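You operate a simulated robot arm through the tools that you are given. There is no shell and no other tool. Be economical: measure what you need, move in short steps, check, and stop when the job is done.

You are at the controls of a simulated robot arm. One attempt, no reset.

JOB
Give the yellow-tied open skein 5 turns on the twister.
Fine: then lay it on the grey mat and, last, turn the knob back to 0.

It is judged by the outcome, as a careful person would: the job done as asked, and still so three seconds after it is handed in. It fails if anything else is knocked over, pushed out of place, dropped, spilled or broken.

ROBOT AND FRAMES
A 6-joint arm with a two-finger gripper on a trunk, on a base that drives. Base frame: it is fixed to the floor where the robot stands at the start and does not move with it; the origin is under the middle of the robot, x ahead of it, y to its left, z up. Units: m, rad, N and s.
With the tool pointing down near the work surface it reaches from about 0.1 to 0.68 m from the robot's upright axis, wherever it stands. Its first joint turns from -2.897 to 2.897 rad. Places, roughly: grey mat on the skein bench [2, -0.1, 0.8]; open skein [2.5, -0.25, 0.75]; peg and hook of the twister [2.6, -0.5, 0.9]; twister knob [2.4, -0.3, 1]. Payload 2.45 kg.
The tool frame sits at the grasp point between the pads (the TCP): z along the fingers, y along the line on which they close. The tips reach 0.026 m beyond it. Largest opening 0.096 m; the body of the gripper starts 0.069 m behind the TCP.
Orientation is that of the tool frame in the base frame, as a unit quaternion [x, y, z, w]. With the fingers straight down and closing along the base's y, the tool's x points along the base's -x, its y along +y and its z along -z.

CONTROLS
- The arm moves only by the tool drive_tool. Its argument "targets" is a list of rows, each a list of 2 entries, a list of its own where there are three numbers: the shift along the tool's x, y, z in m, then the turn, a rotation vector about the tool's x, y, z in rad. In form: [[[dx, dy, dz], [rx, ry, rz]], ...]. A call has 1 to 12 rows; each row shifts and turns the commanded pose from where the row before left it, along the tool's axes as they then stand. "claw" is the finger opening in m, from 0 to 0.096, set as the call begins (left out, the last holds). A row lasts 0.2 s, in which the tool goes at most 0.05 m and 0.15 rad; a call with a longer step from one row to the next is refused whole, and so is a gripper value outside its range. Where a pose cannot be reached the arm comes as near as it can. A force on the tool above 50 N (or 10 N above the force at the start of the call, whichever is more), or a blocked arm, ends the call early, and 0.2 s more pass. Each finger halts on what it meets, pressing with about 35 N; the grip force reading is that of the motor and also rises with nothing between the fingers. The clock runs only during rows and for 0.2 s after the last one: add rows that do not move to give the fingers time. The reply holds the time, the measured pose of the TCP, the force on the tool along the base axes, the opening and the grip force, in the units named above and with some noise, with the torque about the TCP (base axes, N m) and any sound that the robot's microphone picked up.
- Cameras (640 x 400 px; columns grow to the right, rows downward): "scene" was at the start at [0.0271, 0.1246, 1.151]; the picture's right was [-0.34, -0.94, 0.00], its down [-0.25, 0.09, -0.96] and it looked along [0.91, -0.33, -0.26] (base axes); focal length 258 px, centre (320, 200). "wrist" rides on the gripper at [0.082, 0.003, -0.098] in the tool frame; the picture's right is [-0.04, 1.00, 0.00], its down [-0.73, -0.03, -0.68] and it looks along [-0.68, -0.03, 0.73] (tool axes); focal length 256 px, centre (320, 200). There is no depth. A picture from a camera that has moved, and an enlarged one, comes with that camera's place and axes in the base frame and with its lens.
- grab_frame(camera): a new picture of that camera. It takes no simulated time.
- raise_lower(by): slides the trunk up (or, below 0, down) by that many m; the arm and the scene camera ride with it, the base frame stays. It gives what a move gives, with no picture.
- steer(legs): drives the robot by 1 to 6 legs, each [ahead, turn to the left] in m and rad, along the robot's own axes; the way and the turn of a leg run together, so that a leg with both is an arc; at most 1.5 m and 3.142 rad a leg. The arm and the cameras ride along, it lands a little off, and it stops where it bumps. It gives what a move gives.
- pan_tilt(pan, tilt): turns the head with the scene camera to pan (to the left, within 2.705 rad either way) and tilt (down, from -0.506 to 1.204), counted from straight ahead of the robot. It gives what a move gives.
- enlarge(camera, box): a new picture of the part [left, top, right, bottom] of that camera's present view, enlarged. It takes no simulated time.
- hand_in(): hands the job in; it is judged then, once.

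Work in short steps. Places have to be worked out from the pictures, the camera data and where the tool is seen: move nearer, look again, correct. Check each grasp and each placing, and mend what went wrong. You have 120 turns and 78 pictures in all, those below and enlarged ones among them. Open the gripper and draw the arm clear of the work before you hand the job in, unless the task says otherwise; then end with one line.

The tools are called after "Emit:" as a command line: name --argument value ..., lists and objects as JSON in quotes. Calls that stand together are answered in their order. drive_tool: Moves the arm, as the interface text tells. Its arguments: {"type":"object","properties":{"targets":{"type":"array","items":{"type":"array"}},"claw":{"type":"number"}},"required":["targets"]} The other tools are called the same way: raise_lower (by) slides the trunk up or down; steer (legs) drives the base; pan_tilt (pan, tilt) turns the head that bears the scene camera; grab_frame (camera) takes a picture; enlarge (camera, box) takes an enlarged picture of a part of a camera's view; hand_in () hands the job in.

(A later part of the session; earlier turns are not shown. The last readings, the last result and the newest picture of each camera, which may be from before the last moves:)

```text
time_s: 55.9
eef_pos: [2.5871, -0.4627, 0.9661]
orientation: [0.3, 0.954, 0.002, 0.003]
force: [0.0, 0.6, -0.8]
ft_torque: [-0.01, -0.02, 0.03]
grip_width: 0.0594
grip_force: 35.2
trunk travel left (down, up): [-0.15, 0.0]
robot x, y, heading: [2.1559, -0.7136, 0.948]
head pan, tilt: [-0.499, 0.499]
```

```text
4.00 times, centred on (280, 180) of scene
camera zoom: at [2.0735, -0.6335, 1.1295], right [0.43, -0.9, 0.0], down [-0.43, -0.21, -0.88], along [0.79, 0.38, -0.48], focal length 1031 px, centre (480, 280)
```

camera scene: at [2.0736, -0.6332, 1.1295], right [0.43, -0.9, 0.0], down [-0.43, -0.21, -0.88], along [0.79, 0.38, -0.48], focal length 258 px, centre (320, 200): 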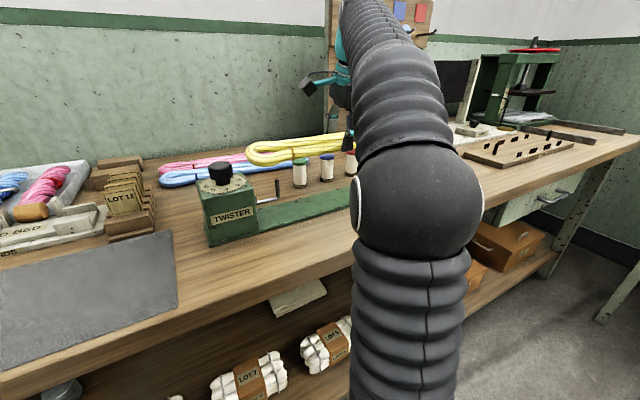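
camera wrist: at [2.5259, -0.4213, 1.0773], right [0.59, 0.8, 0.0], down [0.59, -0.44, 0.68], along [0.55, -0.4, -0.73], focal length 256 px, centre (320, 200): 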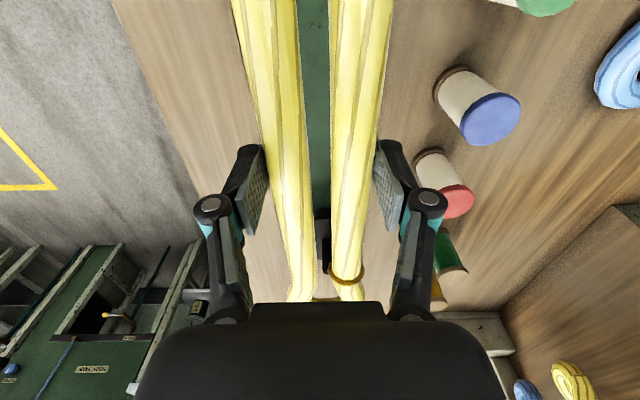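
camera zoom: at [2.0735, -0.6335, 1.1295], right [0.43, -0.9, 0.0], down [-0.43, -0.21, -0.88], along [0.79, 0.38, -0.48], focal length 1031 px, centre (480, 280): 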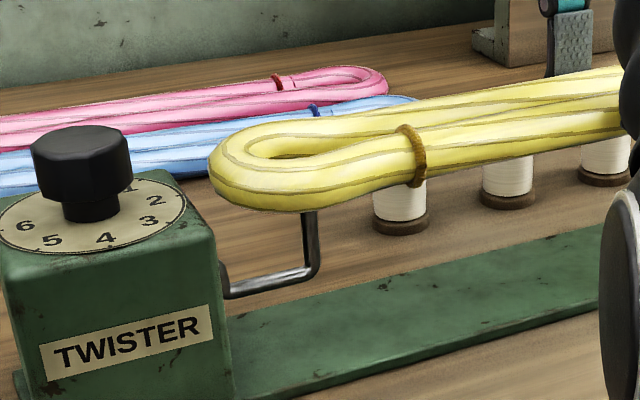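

Peg is centred in the slit, and the hook pin projects into the left eye. I'll descend slowly to z≈0.925.

Emit:
drive_tool --targets '[[[0, 0, 0.01], [0, 0, 0]], [[0, 0, 0.01], [0, 0, 0]], [[0, 0, 0.01], [0, 0, 0]], [[0, 0, 0.008], [0, 0, 0]], [[0, 0, 0], [0, 0, 0]]]'

Emit:
enlarge --camera "wrist" --box '[240, 180, 400, 310]'

Emit:
enlarge --camera "scene" --box '[200, 130, 360, 230]'

```text
time_s: 57.1
eef_pos: [2.5882, -0.4649, 0.9295]
orientation: [0.302, 0.953, 0.003, 0.005]
force: [7.8, -3.6, 35.3]
ft_torque: [-0.01, -0.2, 0.2]
grip_width: 0.0586
grip_force: 34.9
trunk travel left (down, up): [-0.15, 0.0]
robot x, y, heading: [2.1558, -0.7145, 0.942]
head pan, tilt: [-0.499, 0.499]
```

```text
3.08 times, centred on (320, 245) of wrist
camera zoom: at [2.5225, -0.4156, 1.0277], right [0.61, 0.79, 0.01], down [0.58, -0.45, 0.68], along [0.55, -0.41, -0.73], focal length 788 px, centre (320, 62)
```

zoom: 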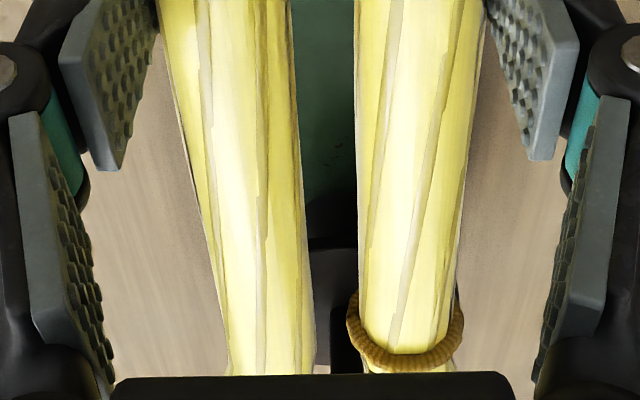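

```text
4.00 times, centred on (280, 180) of scene
camera zoom: at [2.0729, -0.6344, 1.1298], right [0.43, -0.9, 0.0], down [-0.43, -0.2, -0.88], along [0.79, 0.38, -0.48], focal length 1031 px, centre (480, 280)
```

zoom: 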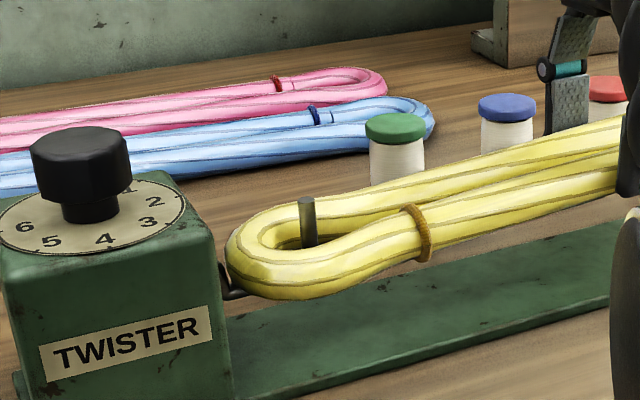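

The hook is through its eye, but the 35 N upward and rightward push suggests the right end is riding on the peg. The left eye has ~2 cm slack, so I'll lift, shift right 1 cm and look.

Emit:
drive_tool --targets '[[[0, 0, -0.012], [0, 0, 0]], [[0, 0, -0.012], [0, 0, 0]], [[0, 0, -0.014], [0, 0, 0]], [[-0.01, 0.0, 0], [0, 0, 0]], [[0, 0, 0], [0, 0, 0]]]'

Emit:
enlarge --camera "wrist" --box '[240, 180, 400, 310]'

Emit:
enlarge --camera "scene" --box '[200, 130, 360, 230]'

```text
time_s: 58.3
eef_pos: [2.5977, -0.4673, 0.9659]
orientation: [0.3, 0.954, 0.002, 0.003]
force: [0.1, -0.2, -1.1]
ft_torque: [-0.02, 0.01, 0.0]
grip_width: 0.0588
grip_force: 34.7
trunk travel left (down, up): [-0.15, 0.0]
robot x, y, heading: [2.1536, -0.7143, 0.947]
head pan, tilt: [-0.499, 0.499]
```

```text
3.08 times, centred on (320, 245) of wrist
camera zoom: at [2.5322, -0.42, 1.0641], right [0.61, 0.8, 0.01], down [0.58, -0.45, 0.68], along [0.55, -0.41, -0.73], focal length 788 px, centre (320, 62)
```

zoom: 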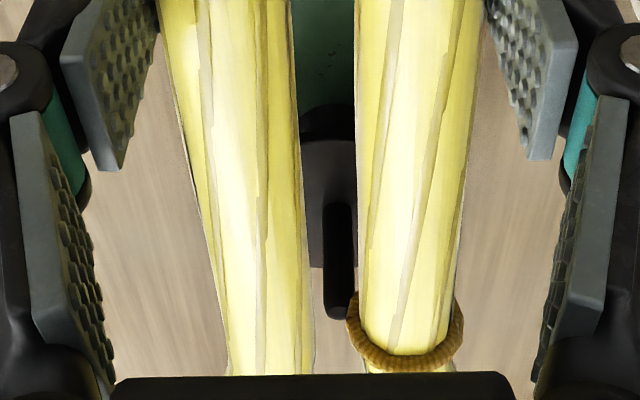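

```text
4.00 times, centred on (280, 180) of scene
camera zoom: at [2.0736, -0.6335, 1.1295], right [0.43, -0.9, 0.0], down [-0.43, -0.21, -0.88], along [0.79, 0.38, -0.48], focal length 1031 px, centre (480, 280)
```

zoom: 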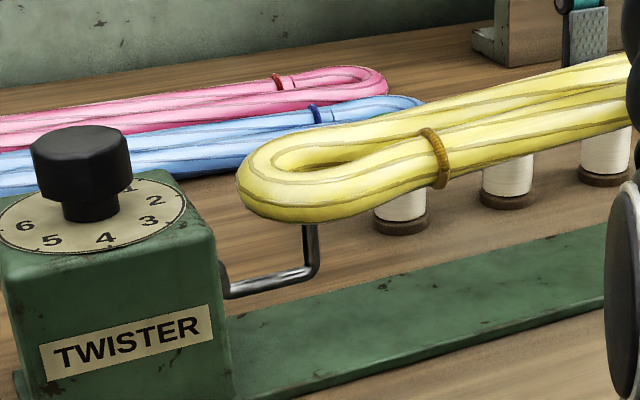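

The skein pivoted ~0.07 rad in the grip, with its right end up. I'll level it by pitching the tool about its y, then check again.

Emit:
drive_tool --targets '[[[0, 0, 0], [0, 0.07, 0]], [[0, 0, 0], [0, 0, 0]]]'

Emit:
enlarge --camera "wrist" --box '[240, 180, 400, 310]'

Emit:
enlarge --camera "scene" --box '[200, 130, 360, 230]'

```text
time_s: 58.9
eef_pos: [2.5972, -0.4694, 0.9659]
orientation: [0.301, 0.953, 0.013, -0.03]
force: [0.5, 0.4, -1.6]
ft_torque: [-0.02, -0.03, -0.04]
grip_width: 0.0586
grip_force: 34.6
trunk travel left (down, up): [-0.15, 0.0]
robot x, y, heading: [2.1518, -0.7138, 0.942]
head pan, tilt: [-0.499, 0.499]
```

```text
3.08 times, centred on (320, 245) of wrist
camera zoom: at [2.5373, -0.4243, 1.0698], right [0.61, 0.8, 0.0], down [0.62, -0.47, 0.63], along [0.5, -0.38, -0.78], focal length 788 px, centre (320, 62)
```

zoom: 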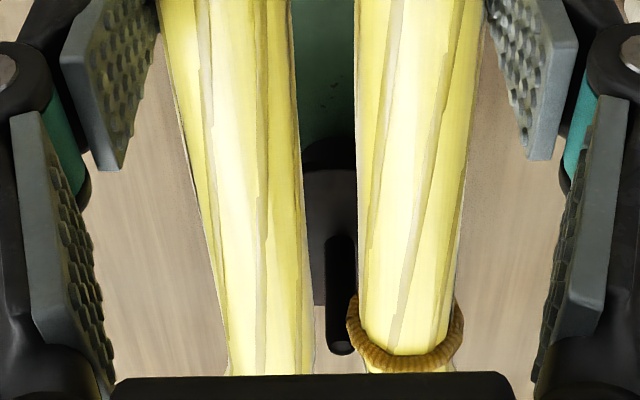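

```text
4.00 times, centred on (280, 180) of scene
camera zoom: at [2.0736, -0.6335, 1.1295], right [0.43, -0.9, 0.0], down [-0.43, -0.21, -0.88], along [0.79, 0.38, -0.48], focal length 1031 px, centre (480, 280)
```

zoom: 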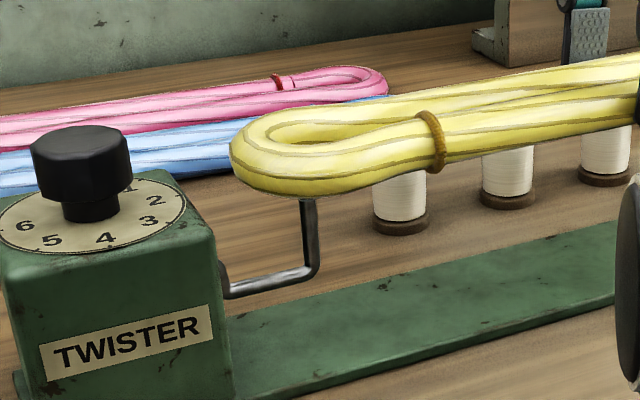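

Level again, with the pin in the left eye and the peg in the slit. I'll descend vertically in two stages, watching force.

Emit:
drive_tool --targets '[[[-0.0007, 0, 0.01], [0, 0, 0]], [[-0.0007, 0, 0.01], [0, 0, 0]], [[0, 0, 0], [0, 0, 0]]]'

Emit:
drive_tool --targets '[[[-0.0007, 0, 0.01], [0, 0, 0]], [[-0.0005, 0, 0.006], [0, 0, 0]], [[0, 0, 0], [0, 0, 0]]]'

Emit:
enlarge --camera "wrist" --box '[240, 180, 400, 310]'

Emit:
enlarge --camera "scene" --box '[200, 130, 360, 230]'

```text
time_s: 59.7
eef_pos: [2.5959, -0.4672, 0.9453]
orientation: [0.301, 0.953, 0.011, -0.03]
force: [0.2, 0.6, -0.6]
ft_torque: [-0.02, -0.04, 0.04]
grip_width: 0.0587
grip_force: 35.2
trunk travel left (down, up): [-0.15, 0.0]
robot x, y, heading: [2.1563, -0.7144, 0.943]
head pan, tilt: [-0.499, 0.499]
```

```text
time_s: 60.5
eef_pos: [2.596, -0.4686, 0.9289]
orientation: [0.301, 0.953, 0.012, -0.03]
force: [0.5, -0.2, -0.2]
ft_torque: [0.01, -0.01, 0.0]
grip_width: 0.0585
grip_force: 35.2
trunk travel left (down, up): [-0.15, 0.0]
robot x, y, heading: [2.1549, -0.7159, 0.942]
head pan, tilt: [-0.499, 0.499]
```

```text
3.08 times, centred on (320, 245) of wrist
camera zoom: at [2.5366, -0.4245, 1.0331], right [0.61, 0.8, 0.0], down [0.62, -0.47, 0.63], along [0.5, -0.38, -0.78], focal length 788 px, centre (320, 62)
```

zoom: 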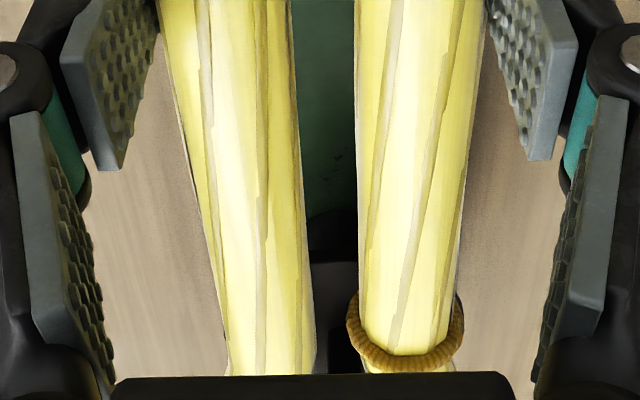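

```text
4.00 times, centred on (280, 180) of scene
camera zoom: at [2.0736, -0.6335, 1.1295], right [0.43, -0.9, 0.0], down [-0.43, -0.21, -0.88], along [0.79, 0.38, -0.48], focal length 1031 px, centre (480, 280)
```

zoom: 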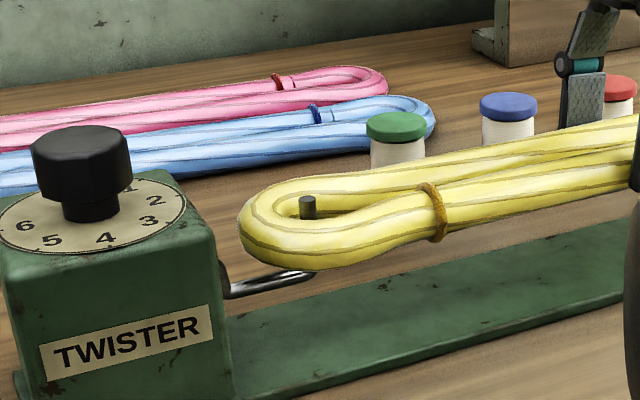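

No contact force this time, and the pin shows inside the left eye. I'll lower to contact.

Emit:
drive_tool --targets '[[[-0.0003, 0, 0.005], [0, 0, 0]], [[0, 0, 0], [0, 0, 0]]]'

Emit:
drive_tool --targets '[[[-0.0002, 0, 0.003], [0, 0, 0]], [[0, 0, 0], [0, 0, 0]]]'

```text
time_s: 61.1
eef_pos: [2.597, -0.4694, 0.9255]
orientation: [0.301, 0.953, 0.013, -0.03]
force: [0.6, 0.3, -0.9]
ft_torque: [0.0, -0.02, 0.0]
grip_width: 0.0586
grip_force: 35.4
trunk travel left (down, up): [-0.15, 0.0]
robot x, y, heading: [2.1556, -0.717, 0.951]
head pan, tilt: [-0.499, 0.499]
```

```text
time_s: 61.7
eef_pos: [2.5967, -0.4687, 0.9212]
orientation: [0.301, 0.953, 0.013, -0.03]
force: [-0.5, -0.1, -0.3]
ft_torque: [-0.05, -0.02, -0.01]
grip_width: 0.0586
grip_force: 35.3
trunk travel left (down, up): [-0.15, 0.0]
robot x, y, heading: [2.1515, -0.7113, 0.945]
head pan, tilt: [-0.499, 0.499]
```

Still no contact, so I'll continue in 3–4 mm steps.

Emit:
drive_tool --targets '[[[-0.0003, 0, 0.004], [0, 0, 0]], [[0, 0, 0], [0, 0, 0]]]'

Emit:
drive_tool --targets '[[[-0.0002, 0, 0.003], [0, 0, 0]], [[0, 0, 0], [0, 0, 0]]]'

Emit:
enlarge --camera "scene" --box '[200, 130, 360, 230]'

```text
time_s: 62.3
eef_pos: [2.5957, -0.4691, 0.919]
orientation: [0.301, 0.953, 0.013, -0.03]
force: [0.5, -0.7, -0.3]
ft_torque: [0.02, -0.02, 0.0]
grip_width: 0.0587
grip_force: 35.6
trunk travel left (down, up): [-0.15, 0.0]
robot x, y, heading: [2.1562, -0.7198, 0.946]
head pan, tilt: [-0.499, 0.499]
```

```text
time_s: 62.9
eef_pos: [2.5963, -0.4693, 0.9152]
orientation: [0.3, 0.953, 0.012, -0.029]
force: [0.6, 1.2, 3.5]
ft_torque: [0.46, 0.61, -0.22]
grip_width: 0.0587
grip_force: 35.3
trunk travel left (down, up): [-0.15, 0.0]
robot x, y, heading: [2.1529, -0.7137, 0.943]
head pan, tilt: [-0.499, 0.499]
```

```text
4.00 times, centred on (280, 180) of scene
camera zoom: at [2.0735, -0.6336, 1.1295], right [0.43, -0.9, 0.0], down [-0.43, -0.21, -0.88], along [0.79, 0.38, -0.48], focal length 1031 px, centre (480, 280)
```

zoom: 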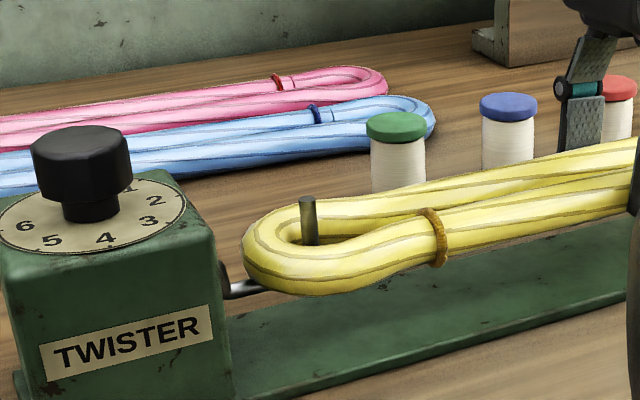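

Contact is light (3.5 N) at z 0.915, which is the skein resting on the flange with both ends seated. I'll open and rise.

Emit:
drive_tool --targets '[[[0, 0, 0], [0, 0, 0]], [[0, 0, 0], [0, 0, 0]], [[0, 0, 0], [0, 0, 0]]]' --claw 0.09

Emit:
drive_tool --targets '[[[0, 0, -0.015], [0, 0, 0]], [[0, 0, -0.02], [0, 0, 0]], [[0, 0, -0.02], [0, 0, 0]], [[0, 0, -0.015], [0, -0.07, 0]]]'

Emit:
grab_frame --camera "wrist"

Emit:
enlarge --camera "scene" --box '[180, 120, 420, 260]'

```text
time_s: 63.7
eef_pos: [2.5964, -0.4687, 0.9162]
orientation: [0.301, 0.953, 0.012, -0.03]
force: [-0.4, -0.1, 0.6]
ft_torque: [-0.03, -0.02, -0.01]
grip_width: 0.0902
grip_force: 0.0
trunk travel left (down, up): [-0.15, 0.0]
robot x, y, heading: [2.1568, -0.7152, 0.945]
head pan, tilt: [-0.499, 0.499]
```

```text
time_s: 64.7
eef_pos: [2.6016, -0.4732, 0.9841]
orientation: [0.3, 0.954, 0.001, 0.003]
force: [-0.5, -0.1, -0.3]
ft_torque: [-0.02, 0.01, 0.02]
grip_width: 0.0903
grip_force: 0.1
trunk travel left (down, up): [-0.15, 0.0]
robot x, y, heading: [2.1513, -0.7211, 0.946]
head pan, tilt: [-0.499, 0.499]
```

```text
30 pictures are left
camera wrist: at [2.5359, -0.4233, 1.0822], right [0.61, 0.8, 0.01], down [0.58, -0.45, 0.68], along [0.55, -0.41, -0.73], focal length 256 px, centre (320, 200)
```

wrist: 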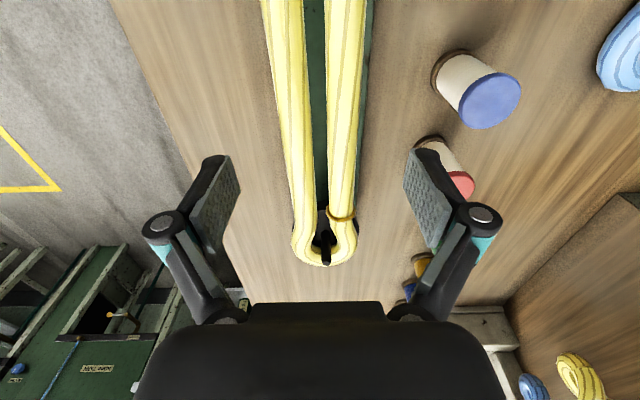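

```text
2.67 times, centred on (300, 190) of scene
camera zoom: at [2.0736, -0.6336, 1.1295], right [0.43, -0.9, 0.0], down [-0.43, -0.21, -0.88], along [0.79, 0.38, -0.48], focal length 688 px, centre (373, 227)
```

zoom: 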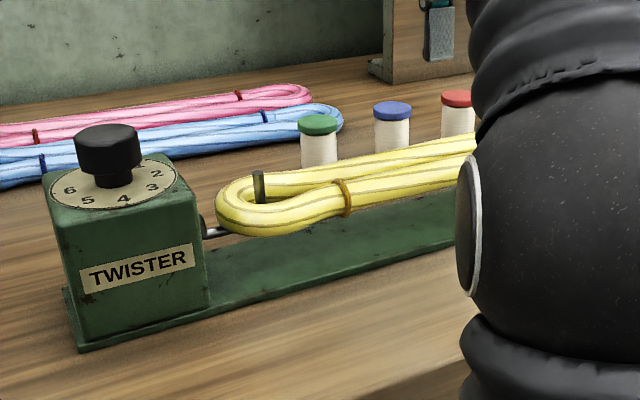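

Both ends are seated on hook and peg. The knob is at (2.370,-0.305) with its top at z≈0.97, and numbers increase clockwise at 45° each. I need a long clockwise turn, so first I unwind the wrist −3.14 rad here in free air.

Emit:
drive_tool --targets '[[[0, 0, 0], [0, 0, -0.145]], [[0, 0, 0], [0, 0, -0.145]], [[0, 0, 0], [0, 0, -0.145]], [[0, 0, 0], [0, 0, -0.145]], [[0, 0, 0], [0, 0, -0.145]], [[0, 0, 0], [0, 0, -0.145]], [[0, 0, 0], [0, 0, -0.145]], [[0, 0, 0], [0, 0, -0.145]], [[0, 0, 0], [0, 0, -0.145]], [[0, 0, 0], [0, 0, -0.145]], [[0, 0, 0], [0, 0, -0.145]]]' --claw 0.096

Emit:
drive_tool --targets '[[[0, 0, 0], [0, 0, -0.145]], [[0, 0, 0], [0, 0, -0.145]], [[0, 0, 0], [0, 0, -0.145]], [[0, 0, 0], [0, 0, -0.145]], [[0, 0, 0], [0, 0, -0.145]], [[0, 0, 0], [0, 0, -0.145]], [[0, 0, 0], [0, 0, -0.145]], [[0, 0, 0], [0, 0, -0.145]], [[0, 0, 0], [0, 0, -0.145]], [[0, 0, 0], [0, 0, -0.097]]]'

```text
time_s: 67.1
eef_pos: [2.6003, -0.4715, 0.9843]
orientation: [-0.473, 0.881, -0.001, 0.003]
force: [0.1, 0.7, 0.9]
ft_torque: [0.01, -0.02, 0.01]
grip_width: 0.0959
grip_force: 0.1
trunk travel left (down, up): [-0.15, 0.0]
robot x, y, heading: [2.1553, -0.7157, 0.949]
head pan, tilt: [-0.499, 0.499]
```

```text
time_s: 69.3
eef_pos: [2.6, -0.4701, 0.9854]
orientation: [0.93, -0.368, 0.003, -0.002]
force: [-0.7, -0.2, -1.2]
ft_torque: [0.02, 0.01, -0.02]
grip_width: 0.0962
grip_force: 0.0
trunk travel left (down, up): [-0.15, 0.0]
robot x, y, heading: [2.1507, -0.7146, 0.947]
head pan, tilt: [-0.499, 0.499]
```

No limits hit so far. I'll unwind another 1.45 rad so one grip can cover the whole 225° turn.

Emit:
drive_tool --targets '[[[0, 0, 0], [0, 0, -0.145]], [[0, 0, 0], [0, 0, -0.145]], [[0, 0, 0], [0, 0, -0.145]], [[0, 0, 0], [0, 0, -0.145]], [[0, 0, 0], [0, 0, -0.145]], [[0, 0, 0], [0, 0, -0.145]], [[0, 0, 0], [0, 0, -0.145]], [[0, 0, 0], [0, 0, -0.145]], [[0, 0, 0], [0, 0, -0.145]], [[0, 0, 0], [0, 0, -0.145]]]'

```text
time_s: 71.5
eef_pos: [2.5036, -0.3439, 0.9826]
orientation: [0.945, 0.328, 0.004, 0.001]
force: [0.7, 0.0, 0.5]
ft_torque: [0.0, 0.04, 0.02]
grip_width: 0.0957
grip_force: 0.0
out of reach, approached as far as the arm can: row 8, 9, 10
trunk travel left (down, up): [-0.15, 0.0]
robot x, y, heading: [2.1567, -0.7189, 0.945]
head pan, tilt: [-0.499, 0.499]
```

Wrist limit reached; the tool ended at (2.504,-0.344), clear of things. I'll move to the front of the knob, turning so the fingers can straddle it from the front.

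Emit:
drive_tool --targets '[[[-0.045, 0, 0], [0, 0, 0]], [[-0.045, 0, 0], [0, 0, 0]], [[-0.035, -0.026, 0], [0, 0, 0]], [[-0.035, -0.026, 0], [0, 0, 0]], [[-0.035, -0.027, 0], [0, 0, 0]], [[0, 0, 0], [0, 0, -0.11]], [[0, 0, 0], [0, 0, -0.11]], [[0, 0, 0], [0, 0, 0]]]'

Emit:
grab_frame --camera "scene"

```text
time_s: 73.3
eef_pos: [2.2989, -0.4033, 0.98]
orientation: [0.897, 0.442, 0.003, 0.001]
force: [0.9, -0.8, -0.7]
ft_torque: [-0.01, 0.01, -0.01]
grip_width: 0.0959
grip_force: 0.0
out of reach, approached as far as the arm can: row 1
trunk travel left (down, up): [-0.15, 0.0]
robot x, y, heading: [2.1523, -0.7156, 0.943]
head pan, tilt: [-0.499, 0.499]
```

```text
28 pictures are left
camera scene: at [2.0734, -0.6335, 1.1295], right [0.43, -0.9, 0.0], down [-0.43, -0.21, -0.88], along [0.79, 0.38, -0.48], focal length 258 px, centre (320, 200)
```

scene: 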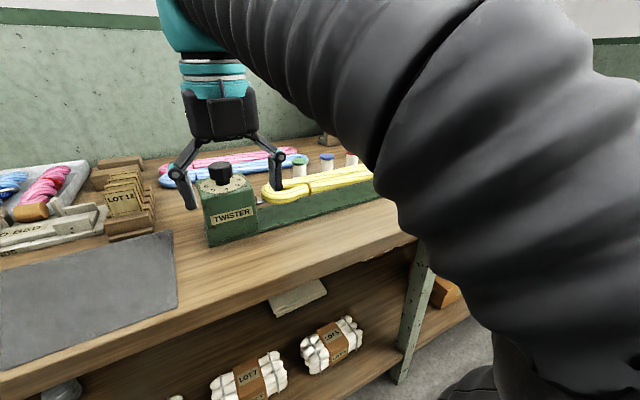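

Fingers are lined up in front of the knob. I'll advance 12 cm to straddle it and lower slightly.

Emit:
drive_tool --targets '[[[0, -0.0036, 0.013], [0, 0, 0]], [[0.03, 0, 0], [0, 0, 0]], [[0.03, 0, 0], [0, 0, 0]], [[0.03, 0, 0], [0, 0, 0]], [[0.031, 0, 0], [0, 0, 0]], [[0, 0, 0], [0, 0, 0]]]'

Emit:
enlarge --camera "scene" --box '[150, 100, 310, 250]'

Emit:
grab_frame --camera "wrist"

```text
time_s: 74.7
eef_pos: [2.3716, -0.3061, 0.9671]
orientation: [0.897, 0.442, 0.004, 0.001]
force: [0.2, 0.6, 0.4]
ft_torque: [0.01, -0.02, -0.02]
grip_width: 0.096
grip_force: 0.1
trunk travel left (down, up): [-0.15, 0.0]
robot x, y, heading: [2.1562, -0.7166, 0.945]
head pan, tilt: [-0.499, 0.499]
```

```text
2.67 times, centred on (230, 175) of scene
camera zoom: at [2.0734, -0.6335, 1.1295], right [0.43, -0.9, 0.0], down [-0.43, -0.21, -0.88], along [0.79, 0.38, -0.48], focal length 688 px, centre (560, 267)
```

zoom: 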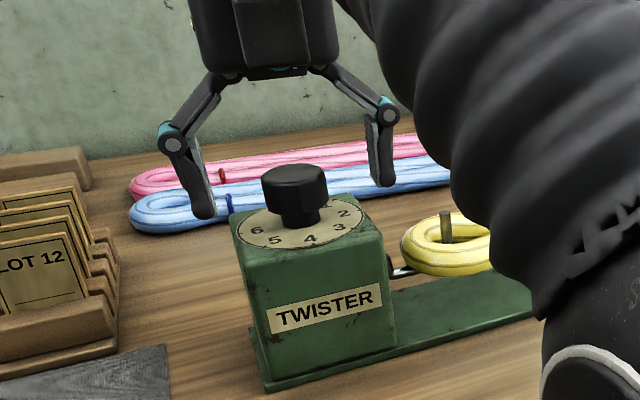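

```text
26 pictures are left
camera wrist: at [2.4236, -0.2439, 1.0666], right [0.77, -0.64, 0.01], down [-0.48, -0.56, 0.67], along [-0.43, -0.52, -0.74], focal length 256 px, centre (320, 200)
```

wrist: 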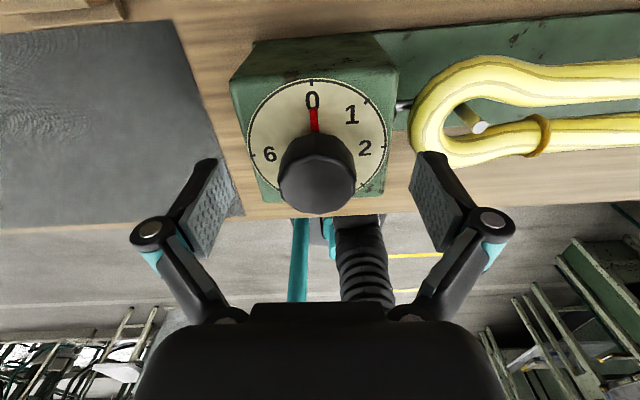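

The red pointer is at 0 (back), 1 is clockwise from it, and the knob is centred under the TCP. Closing on it.

Emit:
drive_tool --targets '[[[0, 0, 0], [0, 0, 0]], [[0, 0, 0], [0, 0, 0]], [[0, 0, 0], [0, 0, 0]], [[0, 0, 0], [0, 0, 0]]]' --claw 0.03

```text
time_s: 75.7
eef_pos: [2.3709, -0.3041, 0.9674]
orientation: [0.897, 0.443, 0.005, 0.001]
force: [-5.2, 9.3, 7.8]
ft_torque: [0.13, 0.23, 0.0]
grip_width: 0.0371
grip_force: 44.5
trunk travel left (down, up): [-0.15, 0.0]
robot x, y, heading: [2.1527, -0.7173, 0.938]
head pan, tilt: [-0.499, 0.499]
```

Gripped at 0.037 with ~10 N sideways, so I'll relieve 1 mm that way and turn clockwise 45° for the first step.

Emit:
drive_tool --targets '[[[0, -0.001, 0], [0, 0, 0.0]], [[0, 0, 0], [0, 0, 0.131]], [[0, 0, 0], [0, 0, 0.131]], [[0, 0, 0], [0, 0, 0.131]], [[0, 0, 0], [0, 0, 0.131]], [[0, 0, 0], [0, 0, 0.131]], [[0, 0, 0], [0, 0, 0.131]], [[0, 0, 0], [0, 0, 0]]]'

Emit:
grab_frame --camera "wrist"

```text
time_s: 77.5
eef_pos: [2.3702, -0.3046, 0.9677]
orientation: [0.998, 0.064, 0.005, -0.001]
force: [2.7, 30.6, 11.8]
ft_torque: [0.68, 0.03, 0.09]
grip_width: 0.0368
grip_force: 44.8
trunk travel left (down, up): [-0.15, 0.0]
robot x, y, heading: [2.1526, -0.7152, 0.942]
head pan, tilt: [-0.499, 0.499]
```

```text
25 pictures are left
camera wrist: at [2.4504, -0.2975, 1.067], right [0.09, -1.0, 0.0], down [-0.74, -0.07, 0.67], along [-0.67, -0.06, -0.74], focal length 256 px, centre (320, 200)
```

wrist: 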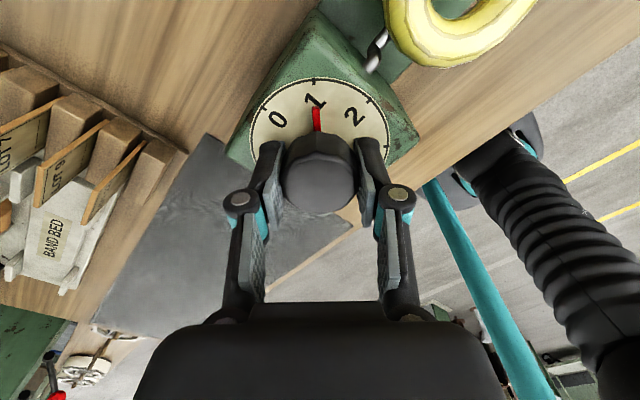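

Pointer is exactly at 1. Sideways force of 30 N in +y suggests the knob axis is a few mm that way, so I'll relieve it.

Emit:
drive_tool --targets '[[[0, -0.002, 0], [0, 0, 0]], [[0, 0, 0], [0, 0, 0]]]'

```text
time_s: 78.1
eef_pos: [2.3703, -0.3046, 0.9681]
orientation: [0.998, 0.064, 0.004, 0.0]
force: [0.2, 14.5, 7.6]
ft_torque: [0.19, -0.44, 0.05]
grip_width: 0.0366
grip_force: 45.4
trunk travel left (down, up): [-0.15, 0.0]
robot x, y, heading: [2.1552, -0.7171, 0.938]
head pan, tilt: [-0.499, 0.499]
```

2 mm relieved 16 N, so I'll take another 1.5 mm and turn on toward 2.

Emit:
drive_tool --targets '[[[0, -0.0016, 0], [0, 0, 0]], [[0, 0, 0], [0, 0, 0.131]], [[0, 0, 0], [0, 0, 0.131]], [[0, 0, 0], [0, 0, 0.131]], [[0, 0, 0], [0, 0, 0.131]], [[0, 0, 0], [0, 0, 0.131]], [[0, 0, 0], [0, 0, 0.131]], [[0, 0, 0], [0, 0, 0]]]'

Emit:
enlarge --camera "scene" --box '[150, 110, 410, 260]'

```text
time_s: 79.9
eef_pos: [2.3695, -0.3013, 0.9671]
orientation: [0.946, -0.325, 0.003, -0.001]
force: [2.5, 0.9, -5.4]
ft_torque: [-0.22, -0.41, 0.04]
grip_width: 0.0369
grip_force: 45.1
trunk travel left (down, up): [-0.15, 0.0]
robot x, y, heading: [2.1541, -0.7186, 0.946]
head pan, tilt: [-0.499, 0.499]
```

```text
2.46 times, centred on (280, 185) of scene
camera zoom: at [2.0736, -0.6331, 1.1295], right [0.43, -0.9, 0.0], down [-0.43, -0.21, -0.88], along [0.79, 0.38, -0.48], focal length 635 px, centre (418, 237)
```

zoom: 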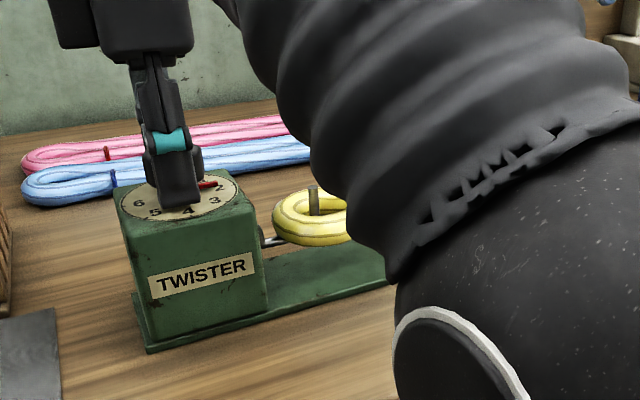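

Forces are near zero and the pointer is at 2. I'll continue the remaining 135° in two calls.

Emit:
drive_tool --targets '[[[0, 0, 0], [0, 0, 0.131]], [[0, 0, 0], [0, 0, 0.131]], [[0, 0, 0], [0, 0, 0.131]], [[0, 0, 0], [0, 0, 0.131]], [[0, 0, 0], [0, 0, 0.131]], [[0, 0, 0], [0, 0, 0.131]], [[0, 0, 0], [0, 0, 0.131]], [[0, 0, 0], [0, 0, 0.131]], [[0, 0, 0], [0, 0, 0.131]]]'

Emit:
drive_tool --targets '[[[0, 0, 0], [0, 0, 0.131]], [[0, 0, 0], [0, 0, 0.131]], [[0, 0, 0], [0, 0, 0.131]], [[0, 0, 0], [0, 0, 0.131]], [[0, 0, 0], [0, 0, 0.131]], [[0, 0, 0], [0, 0, 0.131]], [[0, 0, 0], [0, 0, 0.131]], [[0, 0, 0], [0, 0, 0.131]], [[0, 0, 0], [0, 0, 0.131]]]'

Emit:
grab_frame --camera "wrist"

```text
time_s: 81.9
eef_pos: [2.3729, -0.3003, 0.9681]
orientation: [-0.605, 0.796, -0.001, 0.005]
force: [40.0, 14.6, 17.4]
ft_torque: [0.37, -1.02, 0.08]
grip_width: 0.0372
grip_force: 45.5
trunk travel left (down, up): [-0.15, 0.0]
robot x, y, heading: [2.153, -0.7154, 0.939]
head pan, tilt: [-0.499, 0.499]
```

```text
time_s: 83.9
eef_pos: [2.3693, -0.3032, 0.9687]
orientation: [-0.062, 0.998, 0.001, 0.003]
force: [1.4, -12.5, -1.5]
ft_torque: [-0.17, 0.18, -0.05]
grip_width: 0.038
grip_force: 6.1
trunk travel left (down, up): [-0.15, 0.0]
robot x, y, heading: [2.1529, -0.7216, 0.94]
head pan, tilt: [-0.499, 0.499]
```

```text
23 pictures are left
camera wrist: at [2.2872, -0.3108, 1.0665], right [-0.08, 1.0, 0.0], down [0.73, 0.06, 0.68], along [0.68, 0.06, -0.73], focal length 256 px, centre (320, 200)
```

wrist: 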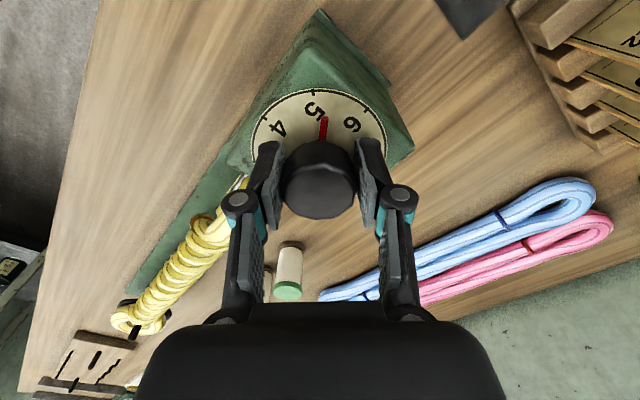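

The skein is twisted now. The pointer looks a bit past 5, so I'll zoom in.

Emit:
enlarge --camera "wrist" --box '[230, 70, 410, 230]'

```text
2.50 times, centred on (320, 150) of wrist
camera zoom: at [2.2872, -0.3108, 1.0665], right [-0.08, 1.0, 0.0], down [0.73, 0.06, 0.68], along [0.68, 0.06, -0.73], focal length 640 px, centre (320, 325)
```

zoom: 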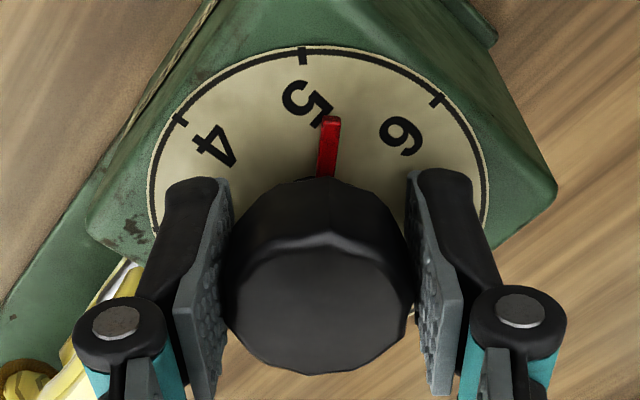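

Pointer is about 11° past 5, so the knob slipped within the grip. I'll turn back 0.19 rad.

Emit:
drive_tool --targets '[[[0, 0, 0], [0, 0, -0.095]], [[0, 0, 0], [0, 0, -0.095]], [[0, 0, 0], [0, 0, 0]]]'

Emit:
enlarge --camera "wrist" --box '[230, 70, 410, 230]'

```text
time_s: 84.7
eef_pos: [2.3695, -0.3033, 0.97]
orientation: [-0.157, 0.988, 0.001, 0.005]
force: [0.6, -12.1, -0.2]
ft_torque: [-0.14, -0.16, -0.05]
grip_width: 0.0381
grip_force: 5.5
trunk travel left (down, up): [-0.15, 0.0]
robot x, y, heading: [2.1524, -0.7153, 0.94]
head pan, tilt: [-0.499, 0.499]
```

```text
2.50 times, centred on (320, 150) of wrist
camera zoom: at [2.2908, -0.3265, 1.0664], right [-0.27, 0.96, 0.0], down [0.7, 0.2, 0.68], along [0.66, 0.19, -0.73], focal length 640 px, centre (320, 325)
```

zoom: 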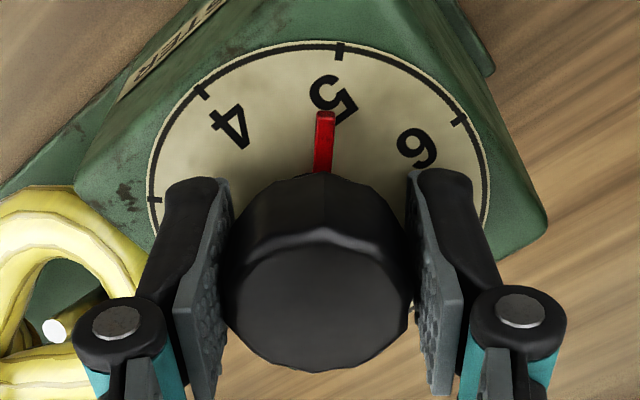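

Pointer is within ~3° of 5 and the hook pin is upright again. I'll nudge +0.04 rad, open, and draw back over the mat side.

Emit:
drive_tool --targets '[[[0, 0, 0], [0, 0, 0.04]], [[0, 0, 0], [0, 0, 0]]]'

Emit:
drive_tool --targets '[[[0, 0, 0], [0, 0, 0]], [[0, 0, 0], [0, 0, 0]], [[0, 0, 0], [0, 0, 0]], [[0.03, 0, 0], [0, 0, 0]], [[0.04, 0, 0], [0, 0, 0]], [[0.04, 0, -0.015], [0, 0, 0]], [[0.02, 0, -0.015], [0, 0, 0]]]' --claw 0.085

Emit:
grab_frame --camera "wrist"

Emit:
grab_frame --camera "scene"

```text
time_s: 85.3
eef_pos: [2.3698, -0.3039, 0.969]
orientation: [-0.137, 0.991, 0.0, 0.004]
force: [2.6, -10.7, 1.3]
ft_torque: [-0.27, 0.05, -0.01]
grip_width: 0.0381
grip_force: 6.1
trunk travel left (down, up): [-0.15, 0.0]
robot x, y, heading: [2.1571, -0.7159, 0.947]
head pan, tilt: [-0.499, 0.499]
```

```text
time_s: 86.9
eef_pos: [2.2457, -0.3364, 0.9982]
orientation: [-0.137, 0.991, 0.001, 0.004]
force: [-0.2, -0.3, -0.9]
ft_torque: [0.01, -0.01, 0.01]
grip_width: 0.085
grip_force: 0.1
trunk travel left (down, up): [-0.15, 0.0]
robot x, y, heading: [2.1538, -0.7116, 0.947]
head pan, tilt: [-0.499, 0.499]
```

```text
20 pictures are left
camera wrist: at [2.1653, -0.3569, 1.096], right [-0.23, 0.97, 0.0], down [0.71, 0.17, 0.68], along [0.67, 0.16, -0.73], focal length 256 px, centre (320, 200)
```

wrist: 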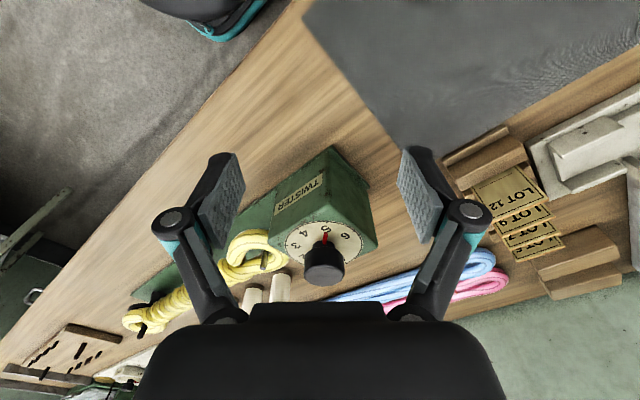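

```text
19 pictures are left
camera scene: at [2.0737, -0.6335, 1.1295], right [0.43, -0.9, 0.0], down [-0.43, -0.21, -0.88], along [0.79, 0.38, -0.48], focal length 258 px, centre (320, 200)
```

scene: 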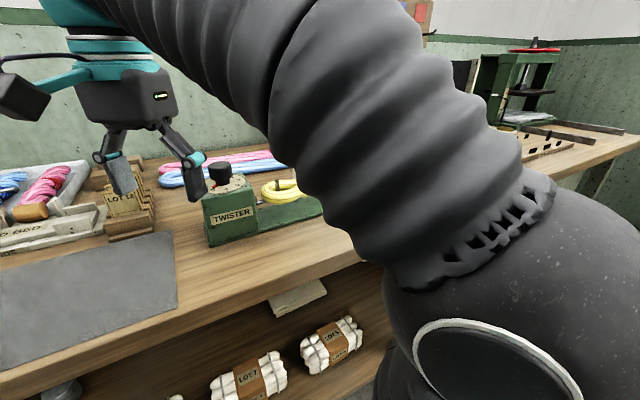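

Twist is in and nothing is disturbed. I'll return the tool to the camera-left orientation and go around the front of the knob to above the skein's middle.

Emit:
drive_tool --targets '[[[0, 0, 0], [0, 0, 0.1475]], [[0, 0, 0], [0, 0, 0.1475]], [[0, 0, 0], [0, 0, 0.1475]], [[0, 0, 0], [0, 0, 0.1475]], [[0, 0, 0], [0, 0, 0.1475]], [[0, 0, 0], [0, 0, 0.1475]], [[-0.044, -0.0092, 0], [0, 0, 0]], [[-0.044, -0.0092, 0], [0, 0, 0]], [[-0.044, -0.0092, 0], [0, 0, 0]], [[-0.044, -0.0092, 0], [0, 0, 0]], [[-0.044, -0.0092, 0], [0, 0, 0]]]' --claw 0.096

Emit:
drive_tool --targets '[[[-0.034, 0.0345, 0.004], [0, 0, 0]], [[-0.034, 0.0345, 0.004], [0, 0, 0]], [[-0.034, 0.0345, 0.004], [0, 0, 0]], [[-0.034, 0.0345, 0.004], [0, 0, 0]]]'

Emit:
grab_frame --camera "wrist"

Emit:
enlarge --camera "scene" --box '[180, 120, 420, 260]'

```text
time_s: 89.3
eef_pos: [2.3985, -0.5012, 0.9996]
orientation: [0.301, 0.954, 0.002, 0.003]
force: [-0.6, 0.4, 0.1]
ft_torque: [-0.02, -0.02, -0.03]
grip_width: 0.0961
grip_force: 0.1
trunk travel left (down, up): [-0.15, 0.0]
robot x, y, heading: [2.1555, -0.7171, 0.943]
head pan, tilt: [-0.499, 0.499]
```

```text
time_s: 90.3
eef_pos: [2.5894, -0.4636, 0.9857]
orientation: [0.301, 0.954, 0.002, 0.004]
force: [0.3, -1.0, 0.4]
ft_torque: [0.02, -0.1, -0.01]
grip_width: 0.0962
grip_force: 0.0
trunk travel left (down, up): [-0.15, 0.0]
robot x, y, heading: [2.1522, -0.7185, 0.943]
head pan, tilt: [-0.499, 0.499]
```

```text
18 pictures are left
camera wrist: at [2.5245, -0.4166, 1.0828], right [0.61, 0.8, 0.01], down [0.58, -0.45, 0.68], along [0.55, -0.41, -0.73], focal length 256 px, centre (320, 200)
```

wrist: 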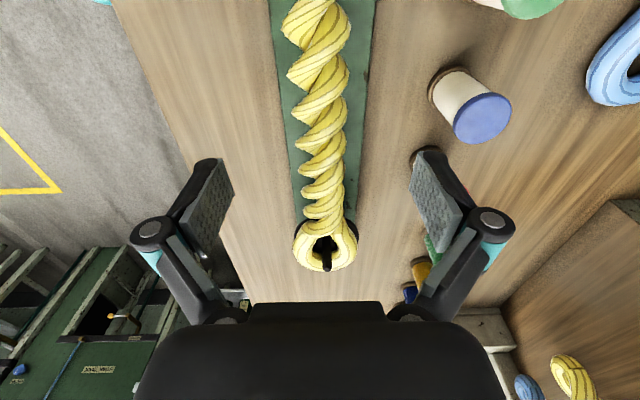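

```text
2.67 times, centred on (300, 190) of scene
camera zoom: at [2.0731, -0.6339, 1.1295], right [0.43, -0.9, 0.0], down [-0.43, -0.21, -0.88], along [0.79, 0.38, -0.48], focal length 688 px, centre (373, 227)
```

zoom: 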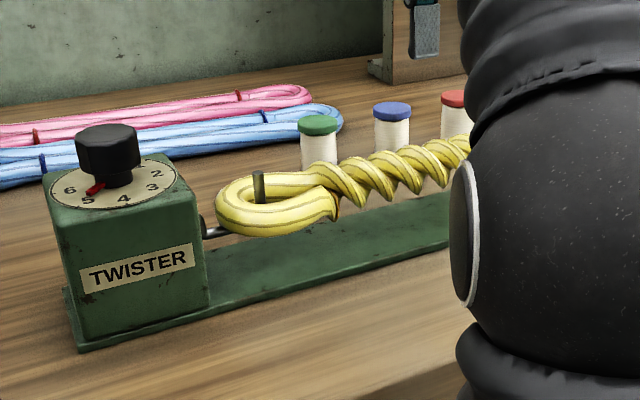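

Twisted rope is centred under the tool. I'll descend to z≈0.91 and grip.

Emit:
drive_tool --targets '[[[0, 0, 0.025], [0, 0, 0]], [[0, 0, 0.025], [0, 0, 0]], [[0, 0, 0.025], [0, 0, 0]], [[0, 0, 0], [0, 0, 0]]]'

Emit:
drive_tool --targets '[[[0, 0, 0], [0, 0, 0]], [[0, 0, 0], [0, 0, 0]], [[0, 0, 0], [0, 0, 0]], [[0, 0, 0], [0, 0, 0]]]' --claw 0.02

```text
time_s: 91.3
eef_pos: [2.5919, -0.4657, 0.9099]
orientation: [0.301, 0.954, 0.001, 0.003]
force: [-0.8, -0.8, 1.1]
ft_torque: [0.0, -0.01, 0.02]
grip_width: 0.0958
grip_force: 0.1
trunk travel left (down, up): [-0.15, 0.0]
robot x, y, heading: [2.1549, -0.713, 0.944]
head pan, tilt: [-0.499, 0.499]
```

```text
time_s: 92.3
eef_pos: [2.591, -0.4658, 0.9085]
orientation: [0.301, 0.954, 0.003, 0.004]
force: [0.7, 0.2, 6.2]
ft_torque: [-0.04, 0.04, -0.14]
grip_width: 0.0408
grip_force: 35.5
trunk travel left (down, up): [-0.15, 0.0]
robot x, y, heading: [2.153, -0.7137, 0.945]
head pan, tilt: [-0.499, 0.499]
```

Gripped at 0.041 with 35 N. I'll lift straight up to clear the pins.

Emit:
drive_tool --targets '[[[0, 0, -0.012], [0, 0, 0]], [[0, 0, -0.015], [0, 0, 0]], [[0, 0, -0.016], [0, 0, 0]], [[0, 0, -0.016], [0, 0, 0]], [[0, 0, -0.014], [0, 0, 0]], [[0, 0, 0], [0, 0, 0]]]'

Emit:
grab_frame --camera "scene"

Emit:
grab_frame --camera "wrist"

```text
time_s: 93.7
eef_pos: [2.5895, -0.4669, 0.9815]
orientation: [0.3, 0.954, 0.002, 0.003]
force: [0.5, -1.5, -0.1]
ft_torque: [-0.02, 0.02, 0.04]
grip_width: 0.0405
grip_force: 35.3
trunk travel left (down, up): [-0.15, 0.0]
robot x, y, heading: [2.1553, -0.7144, 0.939]
head pan, tilt: [-0.499, 0.499]
```

```text
16 pictures are left
camera scene: at [2.0737, -0.6336, 1.1295], right [0.43, -0.9, 0.0], down [-0.43, -0.21, -0.88], along [0.79, 0.38, -0.48], focal length 258 px, centre (320, 200)
```

scene: 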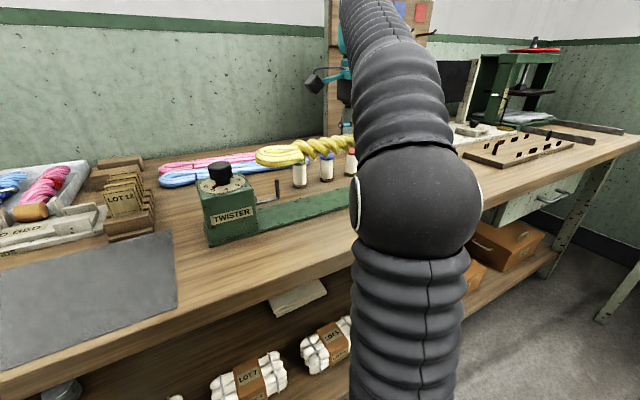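

```text
15 pictures are left
camera wrist: at [2.5234, -0.4179, 1.0809], right [0.61, 0.8, 0.01], down [0.58, -0.45, 0.68], along [0.55, -0.41, -0.73], focal length 256 px, centre (320, 200)
```

wrist: 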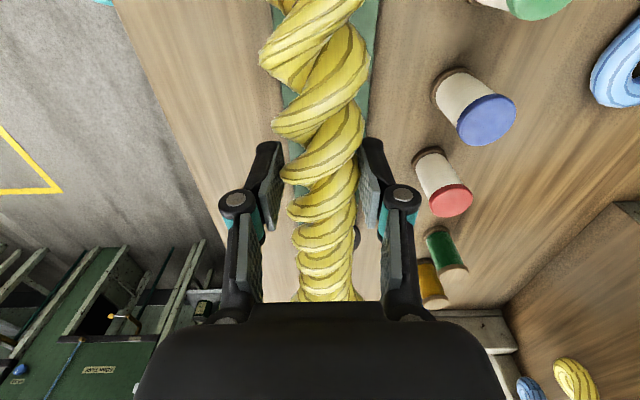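

Free of both pins and still twisted. I'll carry it back toward me to pass in front of the knob, then left toward the mat, whose usable centre is about (2.047,-0.134).

Emit:
drive_tool --targets '[[[0, -0.04, 0], [0, 0, 0]], [[0, -0.04, 0], [0, 0, 0]], [[0, -0.04, 0], [0, 0, 0]], [[0.045, 0, 0], [0, 0, 0]], [[0.045, 0, 0], [0, 0, 0]], [[0.045, 0, 0], [0, 0, 0]], [[0.045, 0, 0], [0, 0, 0]], [[0.045, 0, 0], [0, 0, 0]], [[0.045, 0, 0], [0, 0, 0]], [[0.045, 0, 0], [0, 0, 0]]]'

Emit:
grab_frame --camera "scene"

```text
time_s: 95.9
eef_pos: [2.2646, -0.3826, 0.9813]
orientation: [0.3, 0.954, 0.001, 0.002]
force: [-0.8, 0.0, -0.8]
ft_torque: [0.04, 0.03, 0.0]
grip_width: 0.0404
grip_force: 34.7
trunk travel left (down, up): [-0.15, 0.0]
robot x, y, heading: [2.1541, -0.7181, 0.947]
head pan, tilt: [-0.499, 0.499]
```

```text
14 pictures are left
camera scene: at [2.0737, -0.6338, 1.1295], right [0.43, -0.9, 0.0], down [-0.43, -0.21, -0.88], along [0.79, 0.38, -0.48], focal length 258 px, centre (320, 200)
```

scene: 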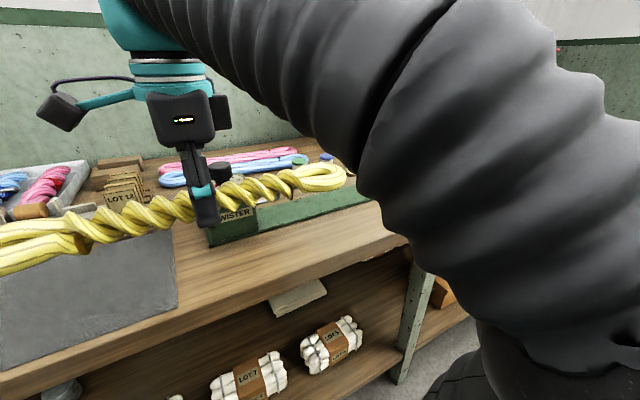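

Clear of the knob. I'll continue left and slightly forward over the mat while lowering to z≈0.93.

Emit:
drive_tool --targets '[[[0.04, 0, 0], [0, 0, 0]], [[0.04, 0, 0], [0, 0, 0]], [[0.04, 0.01, 0.005], [0, 0, 0]], [[0.04, 0.014, 0.005], [0, 0, 0]], [[0.04, 0.014, 0.01], [0, 0, 0]], [[0.04, 0.014, 0.01], [0, 0, 0]], [[0.04, 0.014, 0.01], [0, 0, 0]], [[0.04, 0.014, 0.01], [0, 0, 0]]]'

Emit:
pan_tilt --pan 0.3 --tilt 0.6

Emit:
grab_frame --camera "scene"

```text
time_s: 97.7
eef_pos: [2.0452, -0.1355, 0.9293]
orientation: [0.301, 0.954, 0.002, 0.002]
force: [1.0, -1.6, -0.2]
ft_torque: [0.1, 0.08, -0.04]
grip_width: 0.0404
grip_force: 35.1
trunk travel left (down, up): [-0.15, 0.0]
robot x, y, heading: [2.1585, -0.7142, 0.945]
head pan, tilt: [-0.499, 0.499]
```

```text
time_s: 98.9
eef_pos: [2.0454, -0.1352, 0.9281]
orientation: [0.301, 0.954, 0.002, 0.003]
force: [0.4, -0.7, -0.8]
ft_torque: [0.02, 0.01, -0.03]
grip_width: 0.0404
grip_force: 35.0
trunk travel left (down, up): [-0.15, 0.0]
robot x, y, heading: [2.1527, -0.7198, 0.941]
head pan, tilt: [0.3, 0.6]
```

```text
13 pictures are left
camera scene: at [2.0197, -0.5888, 1.1204], right [0.95, -0.32, 0.0], down [-0.18, -0.54, -0.83], along [0.27, 0.78, -0.56], focal length 258 px, centre (320, 200)
```

scene: 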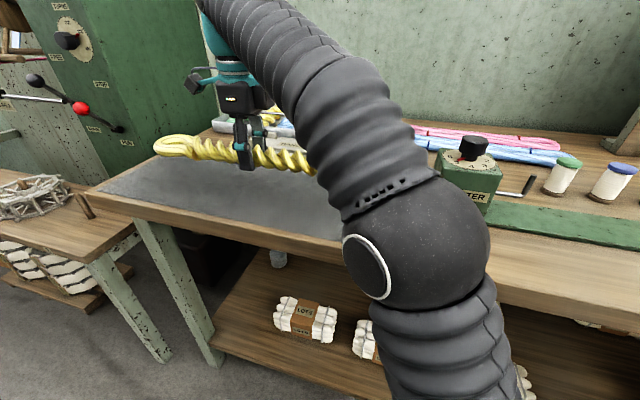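

Skein is over the mat with margins on all sides. I'll lower it.

Emit:
drive_tool --targets '[[[0, 0, 0.015], [0, 0, 0]], [[0, 0, 0.015], [0, 0, 0]], [[0, 0, 0.01], [0, 0, 0]], [[0, 0, 0], [0, 0, 0]]]'

Emit:
drive_tool --targets '[[[0, 0, 0.005], [0, 0, 0]], [[0, 0, 0], [0, 0, 0]]]'

Emit:
enlarge --camera "scene" --box '[80, 90, 380, 270]'

```text
time_s: 99.9
eef_pos: [2.0451, -0.1353, 0.8876]
orientation: [0.301, 0.954, 0.002, 0.003]
force: [-1.0, -0.5, -1.1]
ft_torque: [0.0, -0.02, 0.0]
grip_width: 0.0404
grip_force: 34.7
trunk travel left (down, up): [-0.15, 0.0]
robot x, y, heading: [2.1535, -0.7172, 0.942]
head pan, tilt: [0.3, 0.6]
```

```text
time_s: 100.5
eef_pos: [2.0439, -0.1342, 0.8812]
orientation: [0.301, 0.954, 0.002, 0.003]
force: [0.1, 0.5, -0.2]
ft_torque: [0.03, 0.0, 0.02]
grip_width: 0.0405
grip_force: 35.1
trunk travel left (down, up): [-0.15, 0.0]
robot x, y, heading: [2.1551, -0.7163, 0.945]
head pan, tilt: [0.3, 0.6]
```

```text
2.13 times, centred on (230, 180) of scene
camera zoom: at [2.0197, -0.5888, 1.1204], right [0.95, -0.32, 0.0], down [-0.18, -0.54, -0.82], along [0.27, 0.78, -0.57], focal length 550 px, centre (512, 243)
```

zoom: 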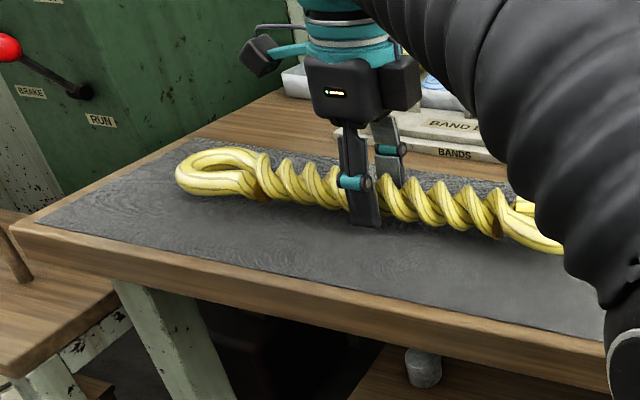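

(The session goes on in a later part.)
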